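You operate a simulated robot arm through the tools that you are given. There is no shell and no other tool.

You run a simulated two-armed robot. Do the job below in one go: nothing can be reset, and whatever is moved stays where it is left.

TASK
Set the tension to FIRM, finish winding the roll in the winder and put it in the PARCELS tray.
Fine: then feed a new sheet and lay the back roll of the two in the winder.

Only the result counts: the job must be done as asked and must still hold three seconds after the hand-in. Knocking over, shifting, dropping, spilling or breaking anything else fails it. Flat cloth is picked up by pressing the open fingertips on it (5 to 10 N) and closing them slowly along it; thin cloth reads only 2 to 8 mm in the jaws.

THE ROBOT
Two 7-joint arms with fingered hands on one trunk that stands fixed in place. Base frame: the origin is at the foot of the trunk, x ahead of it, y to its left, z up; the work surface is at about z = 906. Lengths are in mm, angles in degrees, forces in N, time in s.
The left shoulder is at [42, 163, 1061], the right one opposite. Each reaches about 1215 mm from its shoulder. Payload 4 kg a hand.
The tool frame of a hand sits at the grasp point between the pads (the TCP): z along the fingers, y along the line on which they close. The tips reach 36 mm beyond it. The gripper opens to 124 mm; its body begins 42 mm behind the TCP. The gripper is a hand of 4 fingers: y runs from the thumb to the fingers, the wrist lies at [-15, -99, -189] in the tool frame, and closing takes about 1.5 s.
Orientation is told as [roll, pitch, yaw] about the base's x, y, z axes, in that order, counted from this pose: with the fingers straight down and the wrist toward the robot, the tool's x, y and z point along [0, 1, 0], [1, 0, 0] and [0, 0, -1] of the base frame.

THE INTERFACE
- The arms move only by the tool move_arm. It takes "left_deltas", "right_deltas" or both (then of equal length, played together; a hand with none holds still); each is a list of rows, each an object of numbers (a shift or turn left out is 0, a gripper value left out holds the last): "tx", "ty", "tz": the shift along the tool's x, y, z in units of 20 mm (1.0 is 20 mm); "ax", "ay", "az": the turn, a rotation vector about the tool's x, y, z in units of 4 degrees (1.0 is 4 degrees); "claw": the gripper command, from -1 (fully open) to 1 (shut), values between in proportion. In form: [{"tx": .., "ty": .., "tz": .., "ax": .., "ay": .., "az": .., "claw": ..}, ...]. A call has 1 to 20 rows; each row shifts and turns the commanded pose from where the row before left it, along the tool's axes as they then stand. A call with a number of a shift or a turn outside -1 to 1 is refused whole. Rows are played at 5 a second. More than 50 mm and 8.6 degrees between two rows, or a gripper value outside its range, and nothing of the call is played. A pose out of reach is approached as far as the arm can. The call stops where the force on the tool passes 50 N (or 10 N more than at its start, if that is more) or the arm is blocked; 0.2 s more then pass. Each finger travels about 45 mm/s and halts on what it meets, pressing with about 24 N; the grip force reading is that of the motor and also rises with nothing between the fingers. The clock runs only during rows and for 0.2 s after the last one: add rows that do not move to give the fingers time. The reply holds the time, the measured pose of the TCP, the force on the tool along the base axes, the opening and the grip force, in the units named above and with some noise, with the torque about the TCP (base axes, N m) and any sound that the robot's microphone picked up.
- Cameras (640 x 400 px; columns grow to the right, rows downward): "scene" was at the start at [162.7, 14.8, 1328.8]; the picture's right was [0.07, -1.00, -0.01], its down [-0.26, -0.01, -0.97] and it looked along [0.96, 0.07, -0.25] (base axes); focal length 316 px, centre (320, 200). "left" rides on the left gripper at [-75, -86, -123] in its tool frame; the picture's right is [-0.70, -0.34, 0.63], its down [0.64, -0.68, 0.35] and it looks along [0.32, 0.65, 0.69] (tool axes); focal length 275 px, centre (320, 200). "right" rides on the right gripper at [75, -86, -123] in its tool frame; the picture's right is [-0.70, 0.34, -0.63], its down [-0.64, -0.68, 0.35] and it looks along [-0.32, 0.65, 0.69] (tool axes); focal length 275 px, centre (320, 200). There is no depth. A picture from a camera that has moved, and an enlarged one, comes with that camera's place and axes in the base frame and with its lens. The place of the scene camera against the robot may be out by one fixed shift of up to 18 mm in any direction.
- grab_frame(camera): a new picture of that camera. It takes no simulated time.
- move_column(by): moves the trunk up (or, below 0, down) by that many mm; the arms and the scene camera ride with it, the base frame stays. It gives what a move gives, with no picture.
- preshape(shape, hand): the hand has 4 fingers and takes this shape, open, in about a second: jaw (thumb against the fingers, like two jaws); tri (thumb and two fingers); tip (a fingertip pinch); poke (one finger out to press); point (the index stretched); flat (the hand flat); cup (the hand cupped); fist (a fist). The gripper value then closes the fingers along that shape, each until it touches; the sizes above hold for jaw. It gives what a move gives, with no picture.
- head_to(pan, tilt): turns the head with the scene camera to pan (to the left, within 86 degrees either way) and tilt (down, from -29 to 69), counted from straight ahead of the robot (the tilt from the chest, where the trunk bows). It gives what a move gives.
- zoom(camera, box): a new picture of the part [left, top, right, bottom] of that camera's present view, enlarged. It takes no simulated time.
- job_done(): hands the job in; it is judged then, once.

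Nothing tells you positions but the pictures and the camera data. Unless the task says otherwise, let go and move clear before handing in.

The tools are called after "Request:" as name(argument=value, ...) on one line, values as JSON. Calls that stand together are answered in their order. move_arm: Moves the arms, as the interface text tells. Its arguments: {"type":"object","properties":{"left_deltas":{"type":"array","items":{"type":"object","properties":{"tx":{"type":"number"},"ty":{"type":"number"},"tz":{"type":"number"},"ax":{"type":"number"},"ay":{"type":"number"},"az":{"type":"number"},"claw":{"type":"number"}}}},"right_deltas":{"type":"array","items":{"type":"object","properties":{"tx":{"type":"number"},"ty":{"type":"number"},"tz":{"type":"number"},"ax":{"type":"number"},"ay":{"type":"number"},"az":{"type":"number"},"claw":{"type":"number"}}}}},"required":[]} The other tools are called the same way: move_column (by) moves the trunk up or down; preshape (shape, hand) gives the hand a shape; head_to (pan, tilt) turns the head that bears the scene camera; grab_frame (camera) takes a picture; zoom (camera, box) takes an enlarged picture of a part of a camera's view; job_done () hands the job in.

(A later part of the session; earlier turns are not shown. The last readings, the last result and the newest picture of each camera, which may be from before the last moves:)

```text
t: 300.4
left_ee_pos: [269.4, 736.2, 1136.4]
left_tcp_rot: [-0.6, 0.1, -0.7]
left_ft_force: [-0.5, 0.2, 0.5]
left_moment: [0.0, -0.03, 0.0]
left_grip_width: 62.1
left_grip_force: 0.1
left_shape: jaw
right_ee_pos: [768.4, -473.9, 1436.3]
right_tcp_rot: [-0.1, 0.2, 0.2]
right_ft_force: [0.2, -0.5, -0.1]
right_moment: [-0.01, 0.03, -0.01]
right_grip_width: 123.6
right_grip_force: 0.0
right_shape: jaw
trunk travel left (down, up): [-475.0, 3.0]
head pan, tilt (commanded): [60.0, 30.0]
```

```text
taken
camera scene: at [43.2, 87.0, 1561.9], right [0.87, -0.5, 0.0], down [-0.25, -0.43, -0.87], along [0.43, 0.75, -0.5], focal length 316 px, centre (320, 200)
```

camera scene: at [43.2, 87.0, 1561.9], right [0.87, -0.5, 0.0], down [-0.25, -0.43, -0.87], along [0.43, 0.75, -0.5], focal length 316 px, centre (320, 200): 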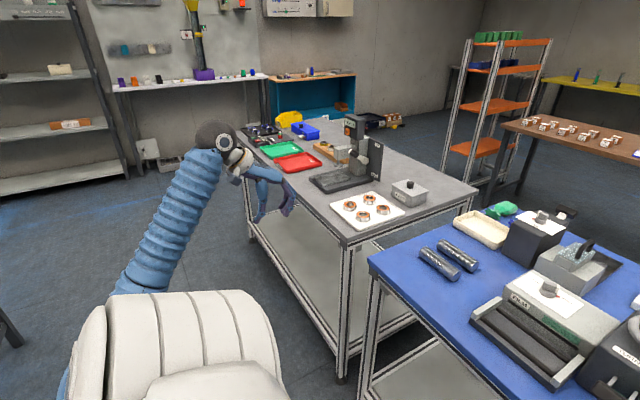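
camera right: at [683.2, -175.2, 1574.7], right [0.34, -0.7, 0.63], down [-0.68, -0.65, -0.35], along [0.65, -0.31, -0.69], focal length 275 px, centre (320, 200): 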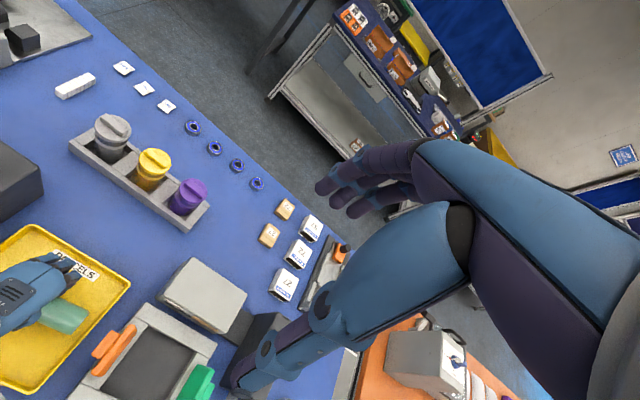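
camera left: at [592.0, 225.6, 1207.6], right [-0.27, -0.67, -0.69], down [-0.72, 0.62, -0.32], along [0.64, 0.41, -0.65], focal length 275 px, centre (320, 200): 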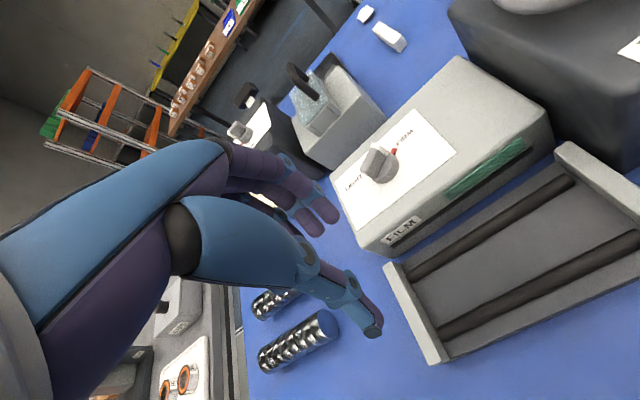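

The elbow is outside and low again, as at the start. I'll bring the hand forward to the work area and check the posture holds.

Request:
move_arm(left_deltas=[{"ty": 0.95, "tx": -0.64, "tz": -0.15}, {"ty": 0.95, "tx": -0.64, "tz": -0.15}, {"ty": 0.95, "tx": -0.64, "tz": -0.15}, {"ty": 0.95, "tx": -0.64, "tz": -0.15}, {"ty": 0.95, "tx": -0.64, "tz": -0.15}, {"ty": 0.95, "tx": -0.64, "tz": -0.15}, {"ty": 0.95, "tx": -0.64, "tz": -0.15}, {"ty": 0.95, "tx": -0.64, "tz": -0.15}, {"ty": 0.95, "tx": -0.64, "tz": -0.15}, {"ty": 0.95, "tx": -0.64, "tz": -0.15}, {"ty": 0.95, "tx": -0.64, "tz": -0.15}, {"ty": 0.95, "tx": -0.64, "tz": -0.15}, {"ty": 0.95, "tx": -0.64, "tz": -0.15}, {"ty": 0.95, "tx": -0.64, "tz": -0.15}, {"ty": 0.95, "tx": -0.64, "tz": -0.15}, {"ty": 0.95, "tx": -0.64, "tz": -0.15}, {"ty": 0.95, "tx": -0.64, "tz": -0.15}, {"ty": 0.95, "tx": -0.64, "tz": -0.15}, {"ty": 0.95, "tx": -0.64, "tz": -0.15}, {"ty": 0.95, "tx": -0.64, "tz": -0.15}])

Request:
head_to(pan=25, tilt=32)

Request:
grab_frame(camera="scene")

Request:
grab_frame(camera="left")

```text
t: 304.6
left_ee_pos: [649.0, 477.6, 1200.7]
left_tcp_rot: [-0.6, 0.1, -0.5]
left_ft_force: [0.3, 0.3, -0.2]
left_moment: [0.0, 0.02, 0.04]
left_grip_width: 62.0
left_grip_force: 0.1
left_shape: jaw
right_ee_pos: [770.2, -474.4, 1436.4]
right_tcp_rot: [0.1, 0.0, 0.2]
right_ft_force: [0.2, -0.4, -0.9]
right_moment: [-0.02, 0.01, -0.01]
right_grip_width: 123.7
right_grip_force: 0.0
right_shape: jaw
trunk travel left (down, up): [-475.0, 3.0]
head pan, tilt (commanded): [60.0, 30.0]
```

```text
t: 305.6
left_ee_pos: [647.2, 479.1, 1200.6]
left_tcp_rot: [-0.6, 0.0, -0.6]
left_ft_force: [0.6, -0.4, 0.3]
left_moment: [0.01, 0.02, 0.02]
left_grip_width: 61.8
left_grip_force: 0.0
left_shape: jaw
right_ee_pos: [768.5, -473.9, 1437.1]
right_tcp_rot: [0.0, 0.1, 0.1]
right_ft_force: [0.4, 0.2, 0.1]
right_moment: [0.0, -0.03, 0.0]
right_grip_width: 123.8
right_grip_force: 0.1
right_shape: jaw
trunk travel left (down, up): [-475.0, 3.0]
head pan, tilt (commanded): [25.0, 32.0]
```

```text
taken
camera scene: at [79.5, 46.4, 1558.8], right [0.42, -0.91, 0.0], down [-0.48, -0.22, -0.85], along [0.77, 0.36, -0.53], focal length 316 px, centre (320, 200)
```

scene: 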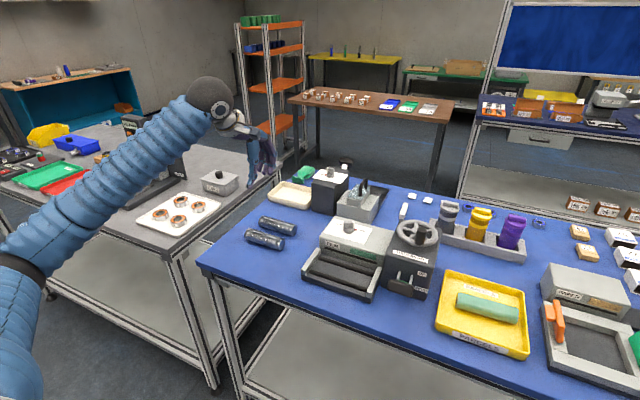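

```text
taken
camera left: at [561.7, 404.8, 1324.4], right [-0.35, -0.7, -0.63], down [-0.68, 0.65, -0.35], along [0.65, 0.3, -0.7], focal length 275 px, centre (320, 200)
```

left: 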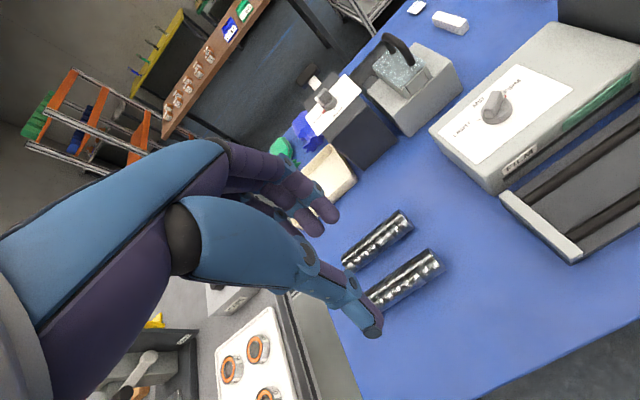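

Everything on the table is still in order, and the arm is back in its healthy posture. I'll move the hand nearer the lever at this height to measure it with the hand camera.

Request:
move_arm(left_deltas=[{"tx": -0.94, "ty": -0.17}, {"tx": -0.94, "ty": -0.17}, {"tx": -0.94, "ty": -0.17}, {"tx": -0.94, "ty": -0.17}, {"tx": -0.94, "ty": -0.17}, {"tx": -0.94, "ty": -0.17}, {"tx": -0.94, "ty": -0.17}, {"tx": -0.94, "ty": -0.17}, {"tx": -0.94, "ty": -0.17}, {"tx": -0.94, "ty": -0.17}, {"tx": -0.94, "ty": -0.17}, {"tx": -0.94, "ty": -0.17}, {"tx": -0.94, "ty": -0.17}, {"tx": -0.94, "ty": -0.17}, {}])

Request:
grab_frame(camera="left")

Request:
grab_frame(camera="scene")

```text
t: 308.8
left_ee_pos: [594.1, 215.0, 1204.4]
left_tcp_rot: [-0.6, 0.1, -0.7]
left_ft_force: [-0.2, 0.4, -0.2]
left_moment: [0.01, -0.02, 0.01]
left_grip_width: 62.2
left_grip_force: 0.1
left_shape: jaw
right_ee_pos: [768.3, -474.2, 1436.8]
right_tcp_rot: [0.0, 0.2, 0.2]
right_ft_force: [-0.6, 0.3, 0.5]
right_moment: [0.02, 0.01, -0.01]
right_grip_width: 123.7
right_grip_force: 0.0
right_shape: jaw
trunk travel left (down, up): [-475.0, 3.0]
head pan, tilt (commanded): [25.0, 32.0]
```

```text
taken
camera left: at [508.4, 141.4, 1327.3], right [-0.34, -0.7, -0.63], down [-0.68, 0.65, -0.35], along [0.65, 0.3, -0.7], focal length 275 px, centre (320, 200)
```

left: 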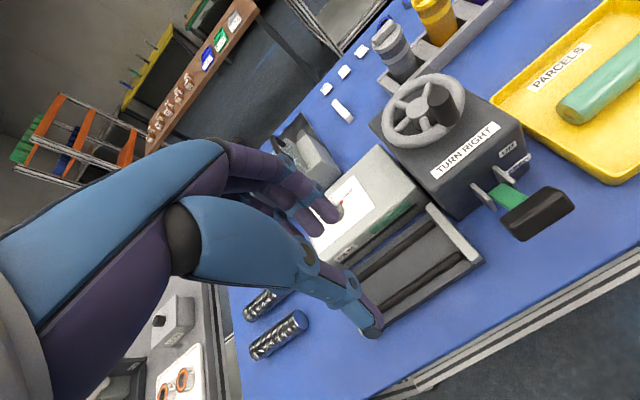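

```text
taken
camera scene: at [79.0, 46.9, 1558.8], right [0.42, -0.91, 0.0], down [-0.48, -0.22, -0.85], along [0.77, 0.36, -0.53], focal length 316 px, centre (320, 200)
```

scene: 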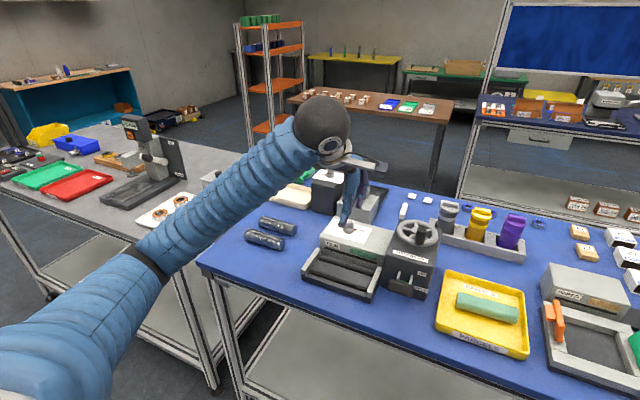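

Request:
zoom(camera="left", box=[440, 140, 600, 260])

Request:
zoom(camera="scene", box=[290, 200, 450, 310])

```text
3.33 times, centred on (520, 200) of left
camera zoom: at [508.4, 141.4, 1327.3], right [-0.34, -0.7, -0.63], down [-0.68, 0.65, -0.35], along [0.65, 0.3, -0.7], focal length 918 px, centre (-347, 200)
```

zoom: 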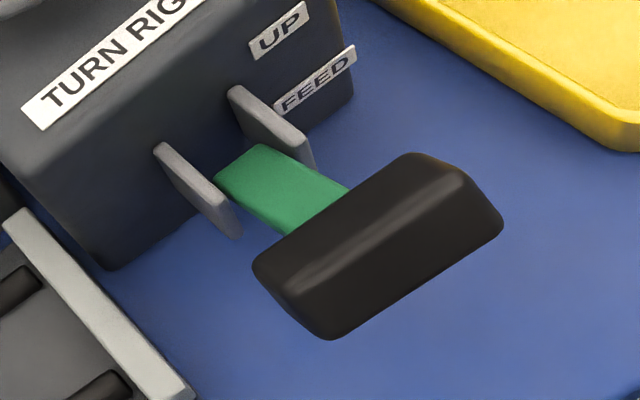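

```text
3.64 times, centred on (370, 255) of scene
camera zoom: at [79.0, 46.9, 1558.8], right [0.42, -0.91, 0.0], down [-0.48, -0.22, -0.85], along [0.77, 0.36, -0.53], focal length 1149 px, centre (138, 0)
```

zoom: 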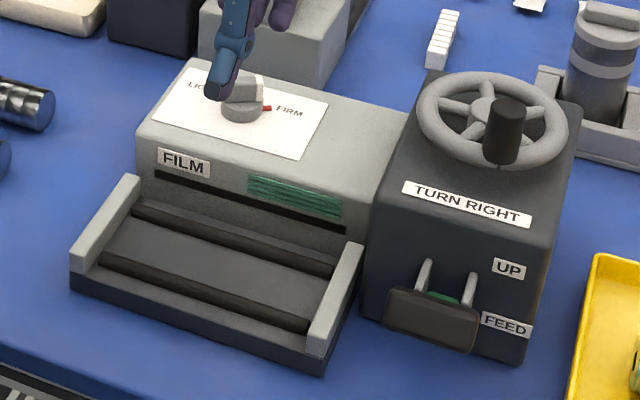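

The lever handle is centred at about (598, 86, 1019) with its pivot near (668, 86, 959), so pressing swings it down in an arc. I'll close the hand and go above the handle.

Request:
move_arm(left_deltas=[{"tx": -0.8, "ty": 0.06, "claw": 1.0}, {"tx": -0.8, "ty": 0.06}, {"tx": -0.8, "ty": 0.06}, {"tx": -0.8, "ty": 0.06}, {"tx": -0.8, "ty": 0.06}, {"tx": -0.8, "ty": 0.06}, {"tx": -0.8, "ty": 0.06}, {"tx": -0.85, "ty": 0.06}, {"tz": 1}, {"tz": 1}, {"tz": 1}, {"tz": 1}, {"tz": 1}, {}])

Request:
grab_frame(camera="left")

Request:
zoom(camera="scene", box=[300, 130, 460, 310])

```text
t: 311.8
left_ee_pos: [604.5, 84.0, 1103.8]
left_tcp_rot: [-0.6, 0.1, -0.5]
left_ft_force: [0.5, 0.1, -0.2]
left_moment: [0.01, 0.0, 0.01]
left_grip_width: 0.0
left_grip_force: 24.0
left_shape: jaw
right_ee_pos: [768.3, -473.5, 1437.7]
right_tcp_rot: [0.0, 0.1, 0.2]
right_ft_force: [0.4, 0.0, 0.7]
right_moment: [0.0, 0.0, -0.04]
right_grip_width: 123.8
right_grip_force: 0.0
right_shape: jaw
trunk travel left (down, up): [-475.0, 3.0]
head pan, tilt (commanded): [25.0, 32.0]
```

```text
taken
camera left: at [518.4, 11.0, 1227.5], right [-0.35, -0.7, -0.63], down [-0.68, 0.65, -0.35], along [0.65, 0.3, -0.7], focal length 275 px, centre (320, 200)
```

left: 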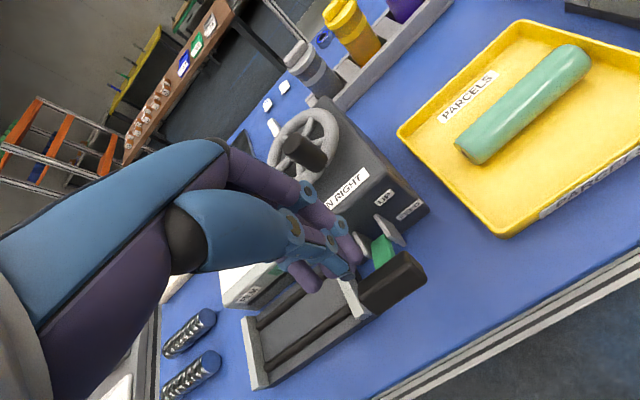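

```text
2.22 times, centred on (380, 220) of scene
camera zoom: at [79.3, 46.3, 1558.8], right [0.42, -0.91, 0.0], down [-0.48, -0.22, -0.85], along [0.77, 0.36, -0.53], focal length 702 px, centre (187, 156)
```

zoom: 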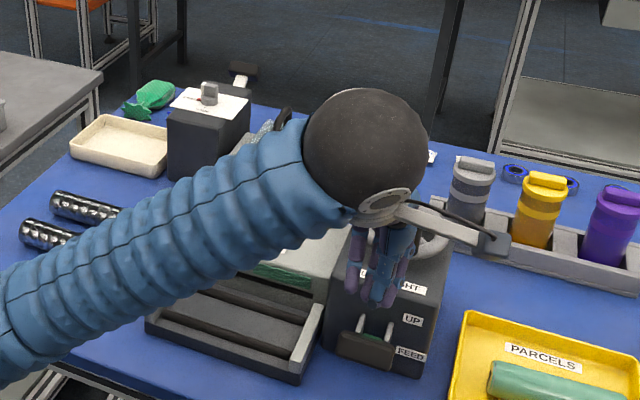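

Request:
move_arm(left_deltas=[{"tx": -0.08, "ty": -0.25, "tz": 0.7}, {"tz": 0.7}, {"tz": 0.5}, {}])

Request:
zoom(camera="scene", box=[340, 200, 420, 310])

Request:
zoom(camera="left", box=[260, 180, 460, 340])

```text
t: 312.8
left_ee_pos: [599.5, 81.9, 1066.6]
left_tcp_rot: [-0.6, 0.0, -0.6]
left_ft_force: [0.7, -0.7, 0.1]
left_moment: [-0.03, 0.02, 0.03]
left_grip_width: 0.0
left_grip_force: 23.6
left_shape: jaw
right_ee_pos: [768.8, -473.3, 1436.7]
right_tcp_rot: [0.1, 0.1, 0.1]
right_ft_force: [-0.7, -0.1, 0.1]
right_moment: [0.0, -0.02, 0.0]
right_grip_width: 124.1
right_grip_force: 0.1
right_shape: jaw
trunk travel left (down, up): [-475.0, 3.0]
head pan, tilt (commanded): [25.0, 32.0]
```

```text
3.64 times, centred on (380, 255) of scene
camera zoom: at [79.3, 46.2, 1558.8], right [0.42, -0.91, 0.0], down [-0.48, -0.22, -0.85], along [0.77, 0.36, -0.53], focal length 1149 px, centre (102, 0)
```

zoom: 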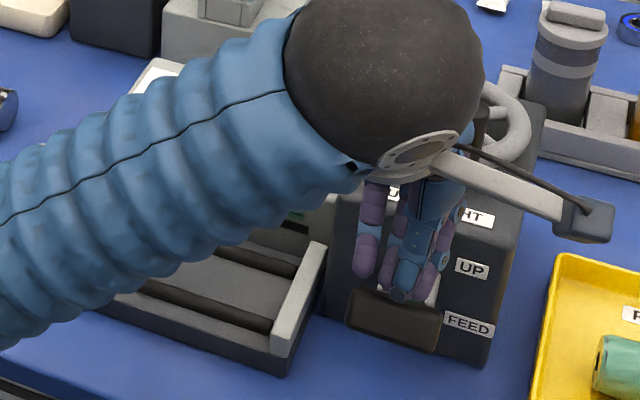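

```text
2.50 times, centred on (360, 260) of left
camera zoom: at [513.7, 9.5, 1190.3], right [-0.35, -0.7, -0.63], down [-0.68, 0.65, -0.35], along [0.65, 0.3, -0.7], focal length 688 px, centre (220, 50)
```

zoom: 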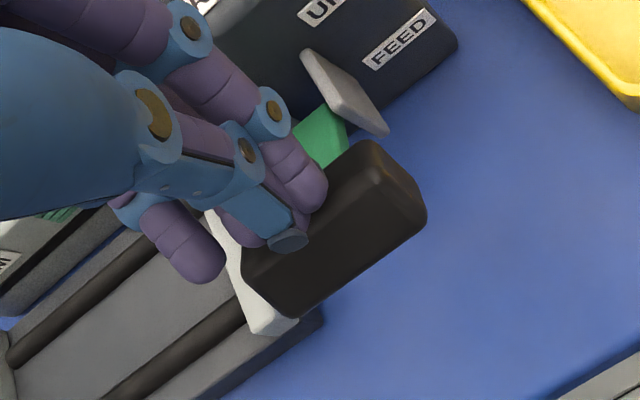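

The handle is centred at about (601, 82, 1003), right beneath the fingertips. I'll start pressing down along its arc in small steps.

Request:
move_arm(left_deltas=[{"tz": 0.5}, {"tz": 0.5}, {"tz": 0.5, "ty": -0.1}, {"tz": 0.5, "ty": -0.2}, {}])

Request:
zoom(camera="left", box=[260, 180, 460, 340])

Request:
zoom(camera="scene", box=[300, 200, 420, 310])

```text
t: 314.0
left_ee_pos: [593.2, 82.8, 1025.7]
left_tcp_rot: [-0.6, 0.0, -0.6]
left_ft_force: [0.2, -0.2, 2.1]
left_moment: [0.01, -0.01, -0.03]
left_grip_width: 0.0
left_grip_force: 24.1
left_shape: jaw
right_ee_pos: [767.9, -474.0, 1436.1]
right_tcp_rot: [0.0, -0.1, 0.2]
right_ft_force: [0.2, -1.0, -0.1]
right_moment: [0.01, -0.03, -0.02]
right_grip_width: 123.6
right_grip_force: 0.0
right_shape: jaw
trunk travel left (down, up): [-475.0, 3.0]
head pan, tilt (commanded): [25.0, 32.0]
```

```text
2.50 times, centred on (360, 260) of left
camera zoom: at [507.5, 9.1, 1150.3], right [-0.34, -0.7, -0.63], down [-0.68, 0.65, -0.35], along [0.65, 0.3, -0.7], focal length 688 px, centre (220, 50)
```

zoom: 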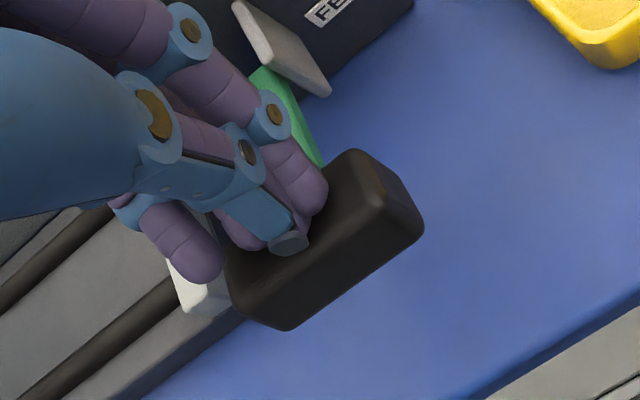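

```text
3.64 times, centred on (360, 255) of scene
camera zoom: at [79.1, 46.1, 1558.8], right [0.42, -0.91, 0.0], down [-0.48, -0.22, -0.85], along [0.77, 0.36, -0.53], focal length 1149 px, centre (174, 0)
```

zoom: 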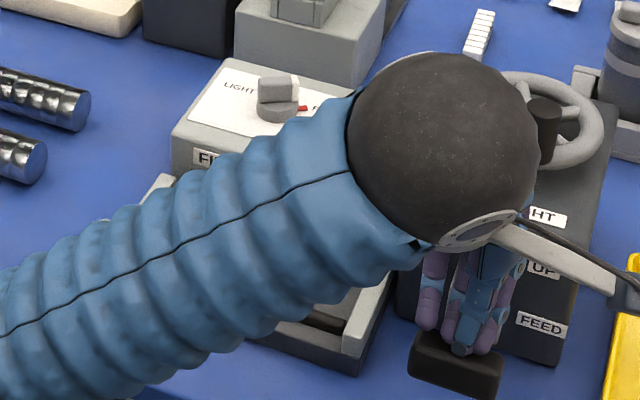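

The lever moves easily (about 2 N). Continuing down to the FEED end.

Request:
move_arm(left_deltas=[{"tz": 0.5, "ty": -0.2}, {"tz": 0.5, "ty": -0.1}, {"tz": 0.5, "ty": 0.0}, {"tz": 0.4, "ty": 0.05}, {}])

Request:
zoom(camera="left", box=[260, 180, 460, 340])

Request:
grab_frame(camera="scene")

```text
t: 315.2
left_ee_pos: [586.6, 82.1, 987.0]
left_tcp_rot: [-0.6, 0.1, -0.5]
left_ft_force: [-0.1, -0.5, 2.8]
left_moment: [-0.06, 0.02, -0.02]
left_grip_width: 0.0
left_grip_force: 24.4
left_shape: jaw
right_ee_pos: [767.5, -475.0, 1437.0]
right_tcp_rot: [-0.1, 0.0, 0.1]
right_ft_force: [0.6, -0.1, 0.2]
right_moment: [-0.02, 0.01, 0.01]
right_grip_width: 123.9
right_grip_force: 0.1
right_shape: jaw
trunk travel left (down, up): [-475.0, 3.0]
head pan, tilt (commanded): [25.0, 32.0]
```

```text
2.50 times, centred on (360, 260) of left
camera zoom: at [501.6, 9.1, 1111.4], right [-0.34, -0.7, -0.63], down [-0.68, 0.65, -0.35], along [0.65, 0.3, -0.7], focal length 688 px, centre (220, 50)
```

zoom: 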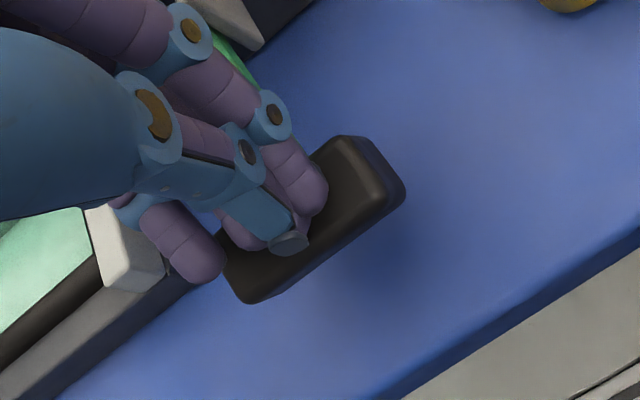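

```text
taken
camera scene: at [79.0, 46.2, 1558.8], right [0.42, -0.91, 0.0], down [-0.48, -0.22, -0.85], along [0.77, 0.36, -0.53], focal length 316 px, centre (320, 200)
```

scene: 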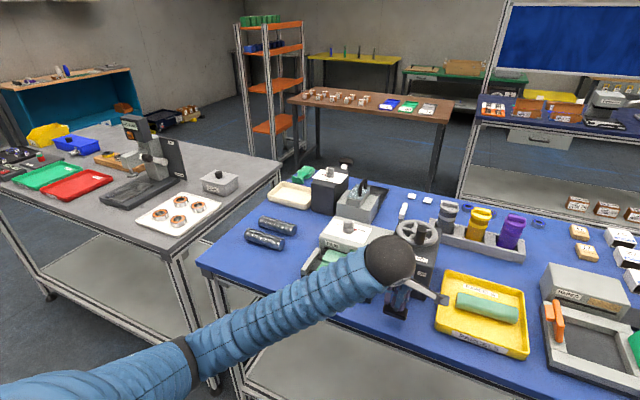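

A green sheet is coming out into the tray. I'll press a little further to the end of the FEED stroke.

Request:
move_arm(left_deltas=[{"tz": 0.3, "ty": 0.05}, {"tz": 0.3, "ty": 0.1}, {"tz": 0.3, "ty": 0.1}, {}])

Request:
grab_frame(camera="left")

```text
t: 315.9
left_ee_pos: [591.6, 81.8, 982.3]
left_tcp_rot: [-1.1, -0.8, -0.9]
left_ft_force: [-17.1, 0.1, 29.6]
left_moment: [0.09, 0.59, 0.06]
left_grip_width: 0.1
left_grip_force: 24.1
left_shape: jaw
right_ee_pos: [766.3, -473.1, 1438.4]
right_tcp_rot: [-0.1, 0.0, 0.0]
right_ft_force: [0.4, -0.3, -0.9]
right_moment: [-0.01, 0.02, -0.01]
right_grip_width: 124.0
right_grip_force: 0.1
right_shape: jaw
trunk travel left (down, up): [-475.0, 3.0]
head pan, tilt (commanded): [25.0, 32.0]
stopped in row 3 (left hand): the force on the tool passed its limit at 57 N (the readings are from after the stop); the commanded pose is now the measured one
```

```text
taken
camera left: at [503.4, 9.2, 1105.5], right [-0.34, -0.7, -0.63], down [-0.67, 0.65, -0.37], along [0.66, 0.3, -0.69], focal length 275 px, centre (320, 200)
```

left: 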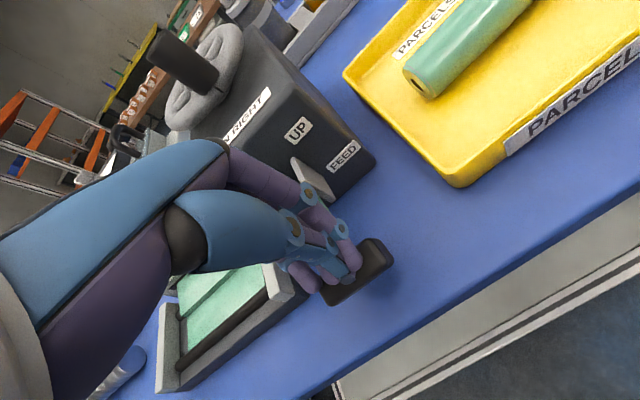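

The lever is firmly against its FEED stop and the new sheet lies in the tray. I'll rise straight up and retrace my path.

Request:
move_arm(left_deltas=[{"tz": -0.5}, {"tz": -1}, {"tz": -1}, {"tz": -1}, {"tz": -1, "ax": 0.2, "ay": 0.27, "az": -0.22}, {"tz": -1}, {"tz": -1}, {"tz": -1}, {"tz": -1}, {"tz": -1}, {"tz": -1}, {"tz": -0.5}, {"tx": 0.85}, {"tx": 0.85}, {"tx": 0.85}, {"tx": 0.85}, {"tx": 0.85}, {"tx": 0.85}, {"tx": 0.85}, {"tx": 0.85}])

Request:
grab_frame(camera="left")

Request:
grab_frame(camera="scene")

```text
t: 320.1
left_ee_pos: [590.9, 218.8, 1198.7]
left_tcp_rot: [0.2, 0.3, 0.4]
left_ft_force: [-0.7, 0.6, -0.8]
left_moment: [0.01, 0.0, -0.01]
left_grip_width: 0.0
left_grip_force: 23.7
left_shape: jaw
right_ee_pos: [766.8, -474.1, 1438.0]
right_tcp_rot: [0.0, -0.1, 0.0]
right_ft_force: [0.1, 0.7, -0.3]
right_moment: [-0.02, 0.02, 0.01]
right_grip_width: 124.0
right_grip_force: 0.1
right_shape: jaw
trunk travel left (down, up): [-475.0, 3.0]
head pan, tilt (commanded): [25.0, 32.0]
```

```text
taken
camera left: at [506.7, 143.4, 1322.4], right [-0.34, -0.7, -0.63], down [-0.69, 0.64, -0.34], along [0.64, 0.32, -0.69], focal length 275 px, centre (320, 200)
```

left: 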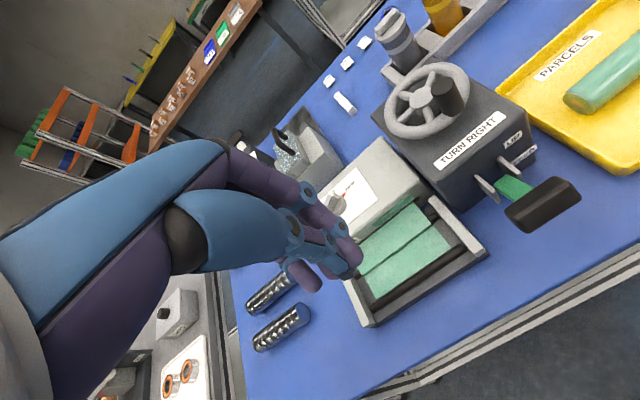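

```text
taken
camera scene: at [79.0, 46.9, 1558.8], right [0.42, -0.91, 0.0], down [-0.48, -0.22, -0.85], along [0.77, 0.36, -0.53], focal length 316 px, centre (320, 200)
```

scene: 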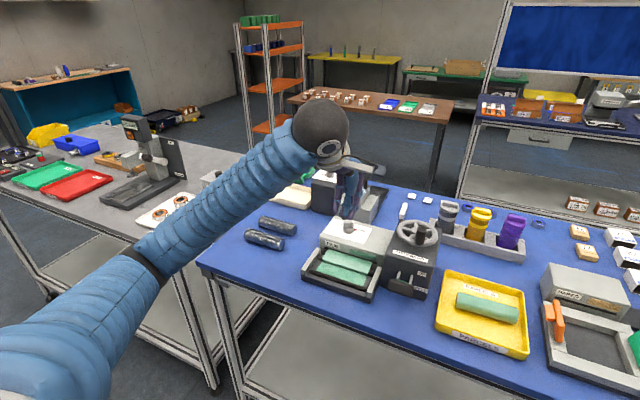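

The lever has returned to UP and the new sheet is lying in the winder. Now for the back roll: I'll move over with the jaw opened and measure both loose rolls from the hand camera.

Request:
move_arm(left_deltas=[{"tx": 0.9, "ty": 0.2, "claw": 0.0}, {"tx": 0.9, "ty": 0.2}, {"tx": 0.9, "ty": 0.2}, {"tx": 0.9, "ty": 0.2}, {"tx": 0.9, "ty": 0.2}, {"tx": 0.9, "ty": 0.2}, {"tx": 0.9, "ty": 0.2}, {"tx": 0.9, "ty": 0.2}, {"tx": 0.9, "ty": 0.2}, {"tx": 0.9, "ty": 0.2}, {"tx": 0.9, "ty": 0.2}, {}])

Request:
grab_frame(camera="left")

Request:
zoom(camera="left", box=[330, 170, 490, 320])

Request:
zoom(camera="scene", box=[230, 170, 350, 270])

```text
t: 322.7
left_ee_pos: [634.8, 416.1, 1199.8]
left_tcp_rot: [0.3, 0.3, 0.1]
left_ft_force: [0.7, -0.1, 0.2]
left_moment: [0.04, 0.0, -0.01]
left_grip_width: 61.5
left_grip_force: 0.0
left_shape: jaw
right_ee_pos: [769.1, -474.6, 1437.0]
right_tcp_rot: [0.0, 0.2, 0.1]
right_ft_force: [0.9, -0.2, -0.9]
right_moment: [0.02, 0.0, -0.01]
right_grip_width: 123.8
right_grip_force: 0.0
right_shape: jaw
trunk travel left (down, up): [-475.0, 3.0]
head pan, tilt (commanded): [25.0, 32.0]
```

```text
taken
camera left: at [550.3, 339.6, 1323.7], right [-0.34, -0.7, -0.64], down [-0.69, 0.64, -0.34], along [0.64, 0.32, -0.69], focal length 275 px, centre (320, 200)
```

left: 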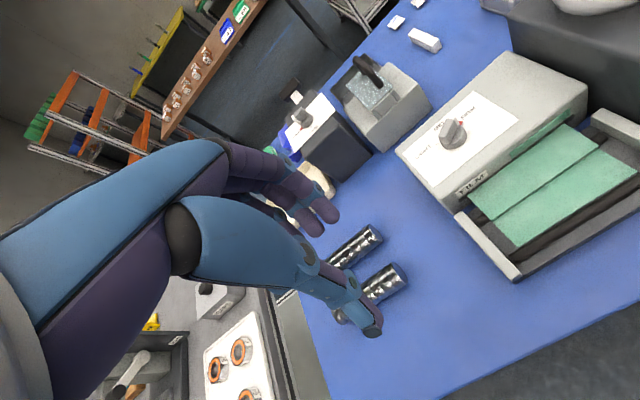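

```text
2.67 times, centred on (410, 245) of left
camera zoom: at [550.3, 339.6, 1323.7], right [-0.34, -0.7, -0.64], down [-0.69, 0.64, -0.34], along [0.64, 0.32, -0.69], focal length 734 px, centre (80, 80)
```

zoom: 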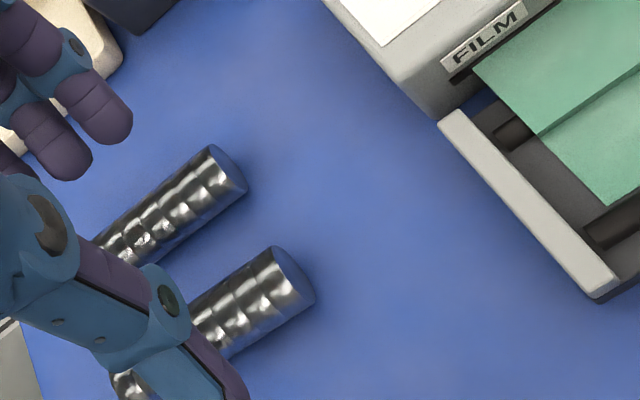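

```text
4.00 times, centred on (290, 220) of scene
camera zoom: at [79.4, 46.1, 1558.8], right [0.42, -0.91, 0.0], down [-0.48, -0.22, -0.85], along [0.77, 0.36, -0.53], focal length 1264 px, centre (440, 120)
```

zoom: 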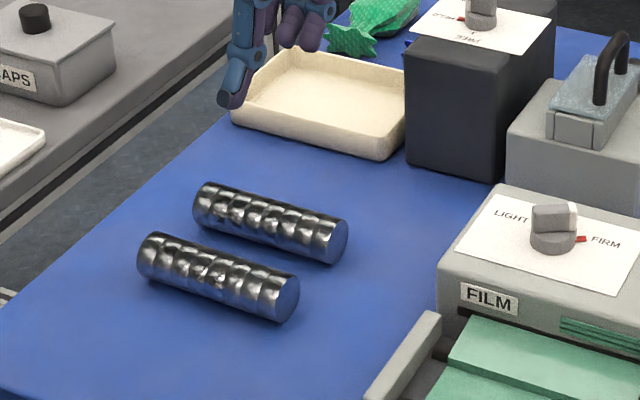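

The back roll's axis passes through about (778, 518), tilted about 3°, and the front roll is at x≈699, leaving a 40 mm gap for the thumb. I'll move above the back roll and check alignment.

Request:
move_arm(left_deltas=[{"tx": 0.64, "ty": 0.9, "az": 0.1, "claw": 0.1}, {"tx": 0.64, "ty": 0.9, "az": 0.1}, {"tx": 0.64, "ty": 0.9, "az": 0.1}, {"tx": 0.64, "ty": 0.9, "az": 0.1}, {"tx": 0.64, "ty": 0.9, "az": 0.1}, {"tx": 0.64, "ty": 0.9, "az": 0.1}, {"tx": 0.64, "ty": 0.9, "az": 0.1}, {"tx": 0.64, "ty": 0.9, "az": 0.1}, {"tz": 1}, {"tz": 1}, {"tz": 1}, {"tz": 1}, {"tz": 1}, {}])

Request:
grab_frame(camera="left")

Request:
grab_frame(camera="scene")

Request:
zoom(camera="scene", box=[210, 150, 350, 270])

```text
t: 325.7
left_ee_pos: [780.5, 516.2, 1100.1]
left_tcp_rot: [0.1, 0.3, -2.8]
left_ft_force: [-0.3, -0.2, 0.3]
left_moment: [0.0, -0.01, 0.03]
left_grip_width: 56.0
left_grip_force: 0.1
left_shape: jaw
right_ee_pos: [767.7, -473.5, 1436.4]
right_tcp_rot: [0.0, 0.1, 0.1]
right_ft_force: [0.4, 0.0, -0.2]
right_moment: [-0.01, 0.0, -0.01]
right_grip_width: 123.7
right_grip_force: 0.0
right_shape: jaw
trunk travel left (down, up): [-475.0, 3.0]
head pan, tilt (commanded): [25.0, 32.0]
```

```text
taken
camera left: at [692.8, 444.5, 1222.1], right [-0.38, -0.68, -0.63], down [-0.65, 0.68, -0.34], along [0.66, 0.28, -0.69], focal length 275 px, centre (320, 200)
```

left: 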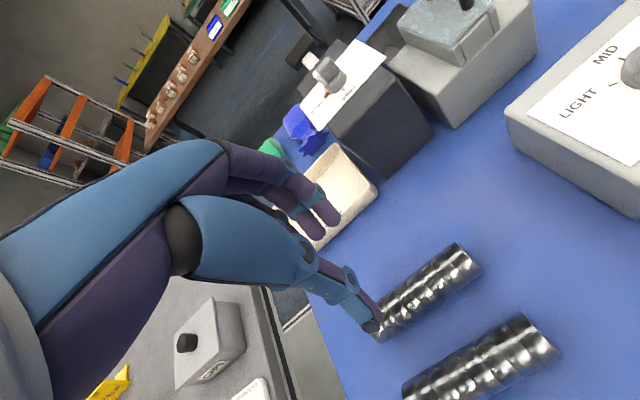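

```text
taken
camera scene: at [79.0, 46.3, 1558.8], right [0.42, -0.91, 0.0], down [-0.48, -0.22, -0.85], along [0.77, 0.36, -0.53], focal length 316 px, centre (320, 200)
```

scene: 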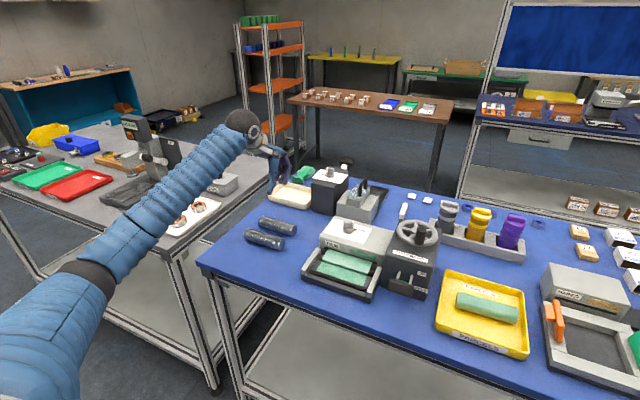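

```text
3.33 times, centred on (280, 210) of scene
camera zoom: at [79.0, 46.3, 1558.8], right [0.42, -0.91, 0.0], down [-0.48, -0.22, -0.85], along [0.77, 0.36, -0.53], focal length 1054 px, centre (453, 167)
```

zoom: 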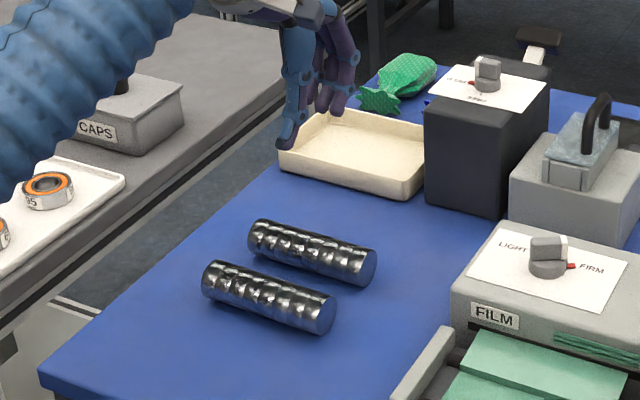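

Request:
zoom(camera="left", box=[360, 230, 580, 400])

```text
2.35 times, centred on (470, 315) of left
camera zoom: at [692.8, 444.5, 1222.1], right [-0.38, -0.68, -0.63], down [-0.65, 0.68, -0.34], along [0.66, 0.28, -0.69], focal length 648 px, centre (-33, -71)
```

zoom: 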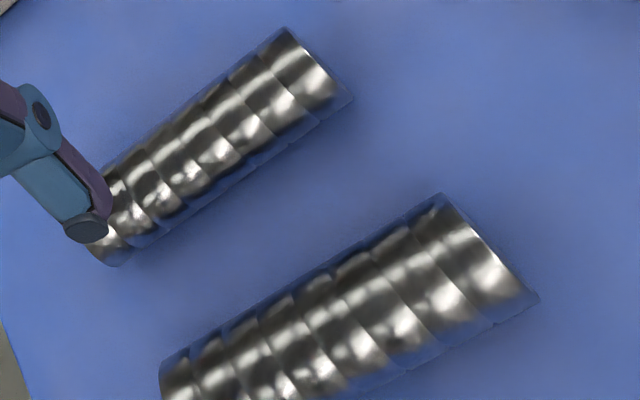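

The back roll is centred at (779, 519), right under the hand. I'll descend in steps and check the thumb's clearance to the front roll.

Request:
move_arm(left_deltas=[{"tx": 0.15, "ty": -0.07, "tz": 0.9}, {"tz": 1}, {"tz": 1}, {"tz": 1}, {"tz": 1}, {}])

Request:
grab_frame(camera="left")

Request:
zoom(camera="scene", box=[220, 170, 330, 270])

```text
t: 327.1
left_ee_pos: [778.7, 519.9, 1001.9]
left_tcp_rot: [0.2, 0.3, -2.8]
left_ft_force: [-0.2, 0.2, 0.2]
left_moment: [0.01, 0.0, 0.0]
left_grip_width: 56.1
left_grip_force: 0.0
left_shape: jaw
right_ee_pos: [768.3, -474.1, 1436.2]
right_tcp_rot: [0.0, 0.0, 0.1]
right_ft_force: [-0.3, -0.2, -0.6]
right_moment: [-0.04, 0.0, 0.01]
right_grip_width: 123.9
right_grip_force: 0.0
right_shape: jaw
trunk travel left (down, up): [-475.0, 3.0]
head pan, tilt (commanded): [25.0, 32.0]
```

```text
taken
camera left: at [690.7, 448.4, 1124.8], right [-0.38, -0.68, -0.63], down [-0.65, 0.68, -0.34], along [0.66, 0.29, -0.69], focal length 275 px, centre (320, 200)
```

left: 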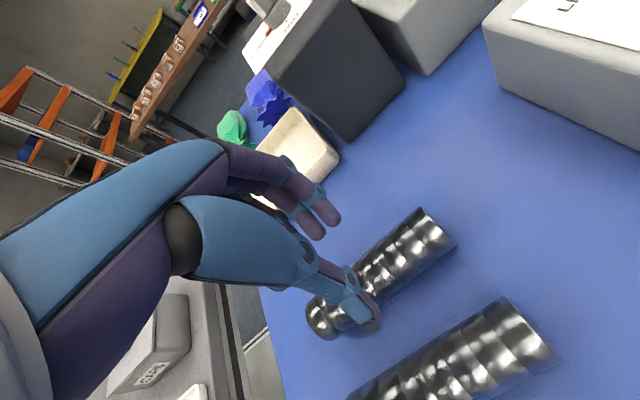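

```text
4.00 times, centred on (275, 220) of scene
camera zoom: at [79.1, 46.4, 1558.8], right [0.42, -0.91, 0.0], down [-0.48, -0.22, -0.85], along [0.77, 0.36, -0.53], focal length 1264 px, centre (500, 120)
```

zoom: 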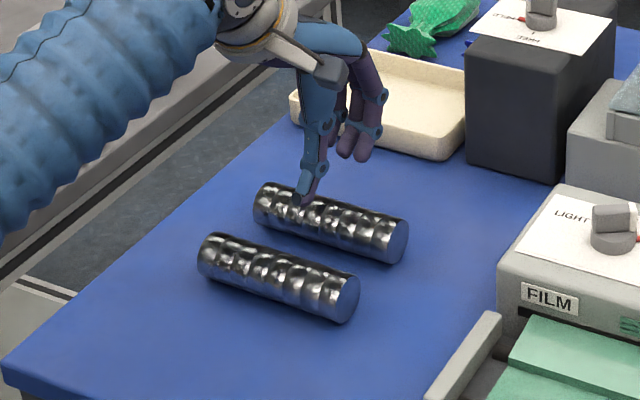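

Request:
move_arm(left_deltas=[{"tz": 0.7}, {"tz": 0.7}, {"tz": 0.6}, {}])

Request:
zoom(camera="left", box=[240, 150, 500, 400])

Request:
zoom(camera="scene", box=[220, 170, 330, 270])

```text
t: 328.1
left_ee_pos: [780.0, 521.4, 962.3]
left_tcp_rot: [0.2, 0.3, -2.9]
left_ft_force: [-0.3, -0.5, 1.0]
left_moment: [-0.03, -0.01, 0.02]
left_grip_width: 55.9
left_grip_force: 0.0
left_shape: jaw
right_ee_pos: [768.5, -472.8, 1435.1]
right_tcp_rot: [0.0, 0.1, 0.1]
right_ft_force: [0.2, -0.1, 0.7]
right_moment: [0.03, 0.01, -0.03]
right_grip_width: 123.8
right_grip_force: 0.0
right_shape: jaw
trunk travel left (down, up): [-475.0, 3.0]
head pan, tilt (commanded): [25.0, 32.0]
```

```text
1.60 times, centred on (370, 275) of left
camera zoom: at [691.0, 449.7, 1084.9], right [-0.38, -0.68, -0.63], down [-0.65, 0.68, -0.34], along [0.66, 0.28, -0.69], focal length 440 px, centre (240, 80)
```

zoom: 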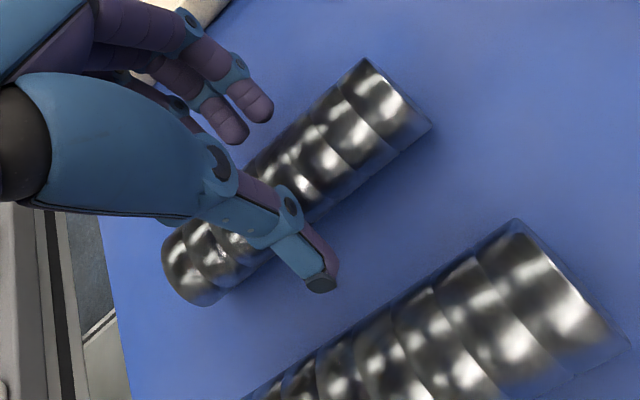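

```text
4.00 times, centred on (275, 220) of scene
camera zoom: at [79.2, 46.4, 1558.8], right [0.42, -0.91, 0.0], down [-0.48, -0.22, -0.85], along [0.77, 0.36, -0.53], focal length 1264 px, centre (500, 120)
```

zoom: 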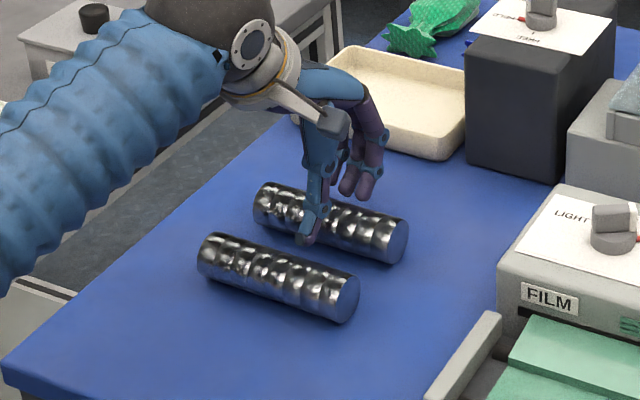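

The thumb is in the gap with room to spare. I'll go down the last 10 mm and close gently.

Request:
move_arm(left_deltas=[{"tz": 0.5}, {}, {"claw": 0.2}, {"claw": 0.3}, {"claw": 0.4}, {"claw": 0.5}, {"claw": 0.7}, {"claw": 1.0}, {}, {}])

Request:
zoom(camera="left", box=[240, 150, 500, 400])

Request:
zoom(camera="scene", box=[220, 170, 330, 270])

```text
t: 330.3
left_ee_pos: [778.6, 519.6, 953.7]
left_tcp_rot: [0.3, 0.3, -2.9]
left_ft_force: [-0.6, 1.2, 2.7]
left_moment: [-0.01, 0.09, -0.04]
left_grip_width: 38.7
left_grip_force: 23.9
left_shape: jaw
right_ee_pos: [766.9, -474.0, 1437.1]
right_tcp_rot: [0.0, 0.0, 0.1]
right_ft_force: [0.3, 0.0, -0.4]
right_moment: [-0.01, -0.01, 0.02]
right_grip_width: 123.9
right_grip_force: 0.1
right_shape: jaw
trunk travel left (down, up): [-475.0, 3.0]
head pan, tilt (commanded): [25.0, 32.0]
```

```text
1.60 times, centred on (370, 275) of left
camera zoom: at [690.3, 449.3, 1076.1], right [-0.38, -0.68, -0.63], down [-0.65, 0.68, -0.34], along [0.66, 0.29, -0.69], focal length 440 px, centre (240, 80)
```

zoom: 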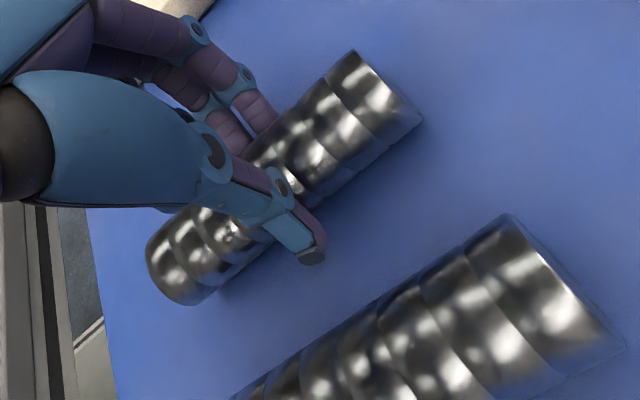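

```text
4.00 times, centred on (275, 220) of scene
camera zoom: at [79.0, 46.4, 1558.8], right [0.42, -0.91, 0.0], down [-0.48, -0.22, -0.85], along [0.77, 0.36, -0.53], focal length 1264 px, centre (500, 120)
```

zoom: 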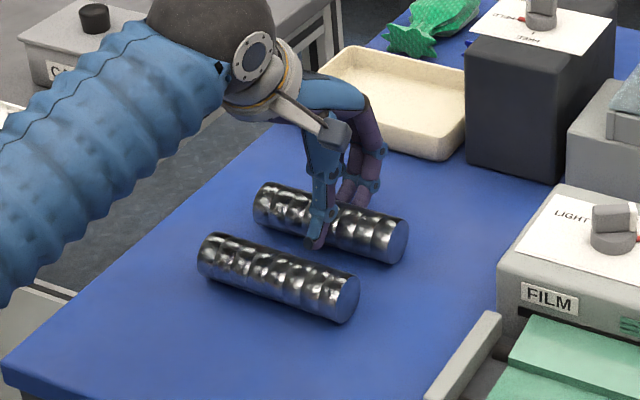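

Gripped at 39 mm, the roll's own diameter. Lifting slowly.

Request:
move_arm(left_deltas=[{"tz": -0.3}, {"tz": -0.5}, {"tz": -0.7}, {"tz": -0.8}, {"tz": -1}, {"tz": -1}, {}])

Request:
grab_frame(camera="left")

Request:
zoom(camera="scene", box=[200, 140, 380, 290])

```text
t: 331.9
left_ee_pos: [777.5, 520.3, 1037.9]
left_tcp_rot: [0.2, 0.4, -2.9]
left_ft_force: [0.1, 0.8, -2.9]
left_moment: [0.0, 0.0, 0.0]
left_grip_width: 38.6
left_grip_force: 24.3
left_shape: jaw
right_ee_pos: [768.3, -474.6, 1436.4]
right_tcp_rot: [0.1, 0.0, 0.1]
right_ft_force: [0.0, 0.1, -0.2]
right_moment: [-0.01, -0.02, 0.01]
right_grip_width: 123.7
right_grip_force: 0.0
right_shape: jaw
trunk travel left (down, up): [-475.0, 3.0]
head pan, tilt (commanded): [25.0, 32.0]
```

```text
taken
camera left: at [690.3, 449.6, 1161.2], right [-0.38, -0.68, -0.63], down [-0.65, 0.68, -0.34], along [0.66, 0.28, -0.69], focal length 275 px, centre (320, 200)
```

left: 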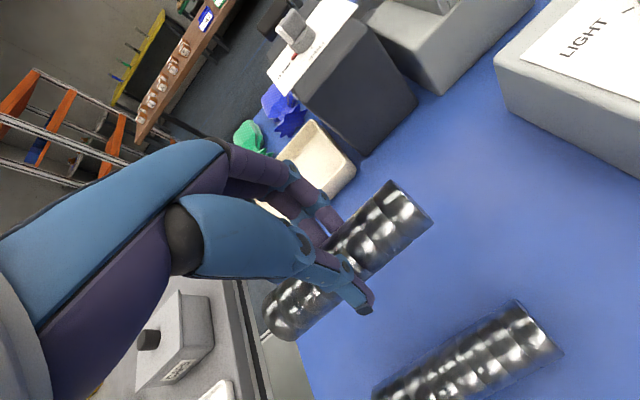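

```text
2.67 times, centred on (290, 215) of scene
camera zoom: at [79.6, 46.8, 1558.8], right [0.42, -0.91, 0.0], down [-0.48, -0.22, -0.85], along [0.77, 0.36, -0.53], focal length 843 px, centre (400, 160)
```

zoom: 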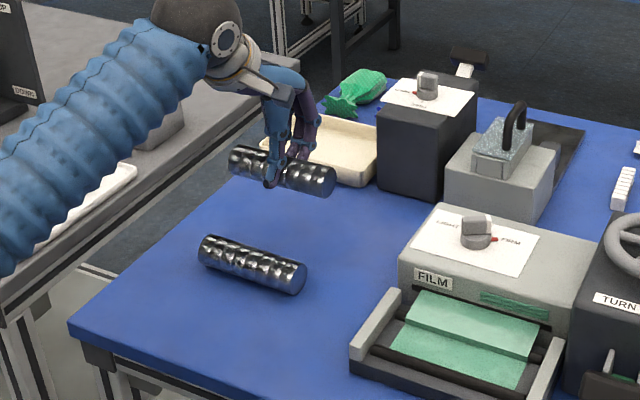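

The back roll is in hand and the front one is undisturbed. I'll carry it over to above the winder at a safe height, squaring the hand to yaw 0.

Request:
move_arm(left_deltas=[{"tz": -0.8}, {"tz": -1}, {"tz": -1}, {"tz": -1}, {"tz": -0.8}, {"tx": -0.6, "ty": -0.25, "az": -0.05}, {"tx": -0.95, "ty": -0.4, "az": -0.05}, {"tx": -0.95, "ty": -0.4, "az": -0.05}, {"tx": -0.95, "ty": -0.4, "az": -0.05}, {"tx": -0.95, "ty": -0.4, "az": -0.05}, {"tx": -0.95, "ty": -0.4, "az": -0.05}, {"tx": -0.95, "ty": -0.4, "az": -0.05}, {"tx": -0.95, "ty": -0.4, "az": -0.05}, {"tx": -0.95, "ty": -0.4, "az": -0.05}, {"tx": -0.95, "ty": -0.4, "az": -0.05}, {"tx": -0.95, "ty": -0.4, "az": -0.05}, {"tx": -0.95, "ty": -0.4, "az": -0.05}, {"tx": -0.95, "ty": -0.4, "az": -0.05}, {"tx": -0.95, "ty": -0.4, "az": -0.05}, {}])

Request:
grab_frame(camera="left")

Request:
grab_frame(camera="scene")

```text
t: 336.1
left_ee_pos: [662.5, 266.2, 1130.0]
left_tcp_rot: [0.3, 0.3, -0.1]
left_ft_force: [-0.5, 0.4, -3.8]
left_moment: [-0.04, -0.01, 0.02]
left_grip_width: 38.5
left_grip_force: 23.9
left_shape: jaw
right_ee_pos: [768.0, -474.5, 1435.7]
right_tcp_rot: [0.0, 0.2, 0.1]
right_ft_force: [0.2, -0.3, 0.2]
right_moment: [-0.01, 0.0, 0.02]
right_grip_width: 123.7
right_grip_force: 0.2
right_shape: jaw
trunk travel left (down, up): [-475.0, 3.0]
head pan, tilt (commanded): [25.0, 32.0]
```

```text
taken
camera left: at [578.6, 190.1, 1252.0], right [-0.34, -0.69, -0.63], down [-0.68, 0.65, -0.34], along [0.65, 0.32, -0.69], focal length 275 px, centre (320, 200)
```

left: 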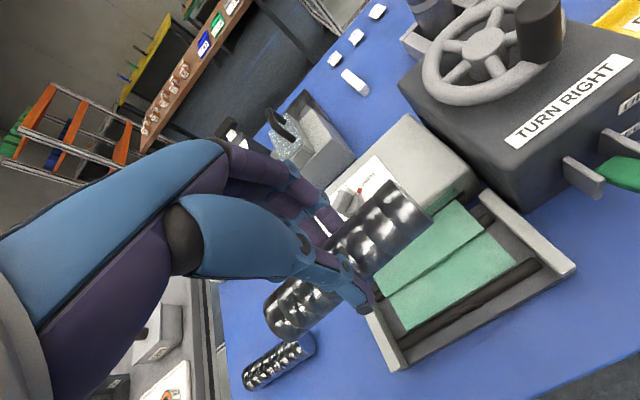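

```text
taken
camera scene: at [79.4, 47.0, 1558.8], right [0.42, -0.91, 0.0], down [-0.48, -0.22, -0.85], along [0.77, 0.36, -0.53], focal length 316 px, centre (320, 200)
```

scene: 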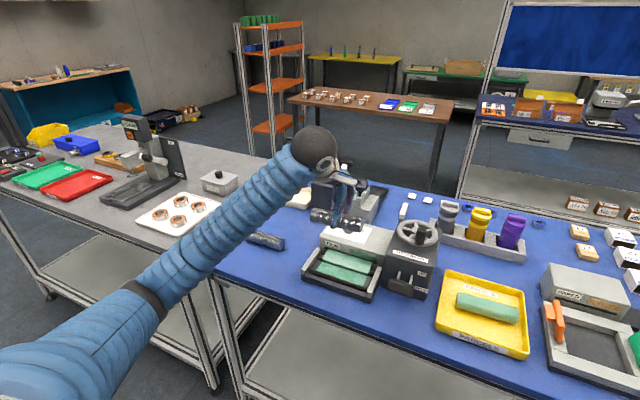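

Request:
zoom(camera="left", box=[340, 170, 590, 380])

Request:
zoom(camera="scene", box=[290, 190, 420, 310])

```text
1.90 times, centred on (465, 275) of left
camera zoom: at [578.6, 190.1, 1252.0], right [-0.34, -0.69, -0.63], down [-0.68, 0.65, -0.34], along [0.65, 0.32, -0.69], focal length 524 px, centre (44, 57)
```

zoom: 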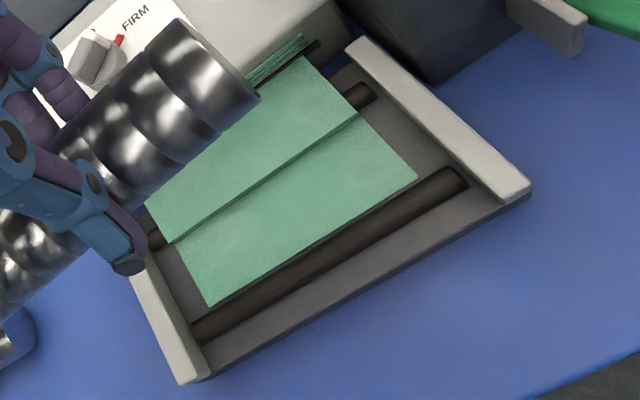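

```text
3.33 times, centred on (355, 250) of scene
camera zoom: at [79.4, 47.0, 1558.8], right [0.42, -0.91, 0.0], down [-0.48, -0.22, -0.85], along [0.77, 0.36, -0.53], focal length 1054 px, centre (203, 33)
```

zoom: 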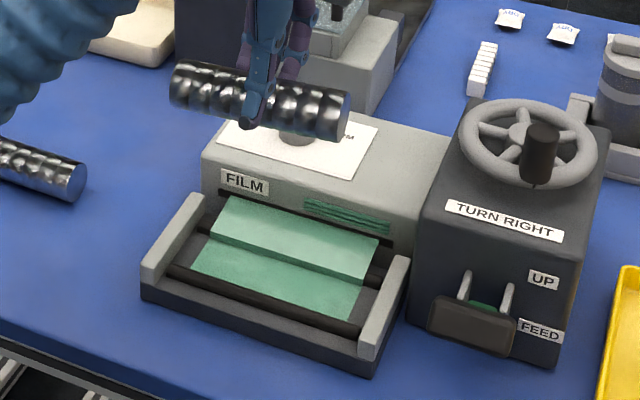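

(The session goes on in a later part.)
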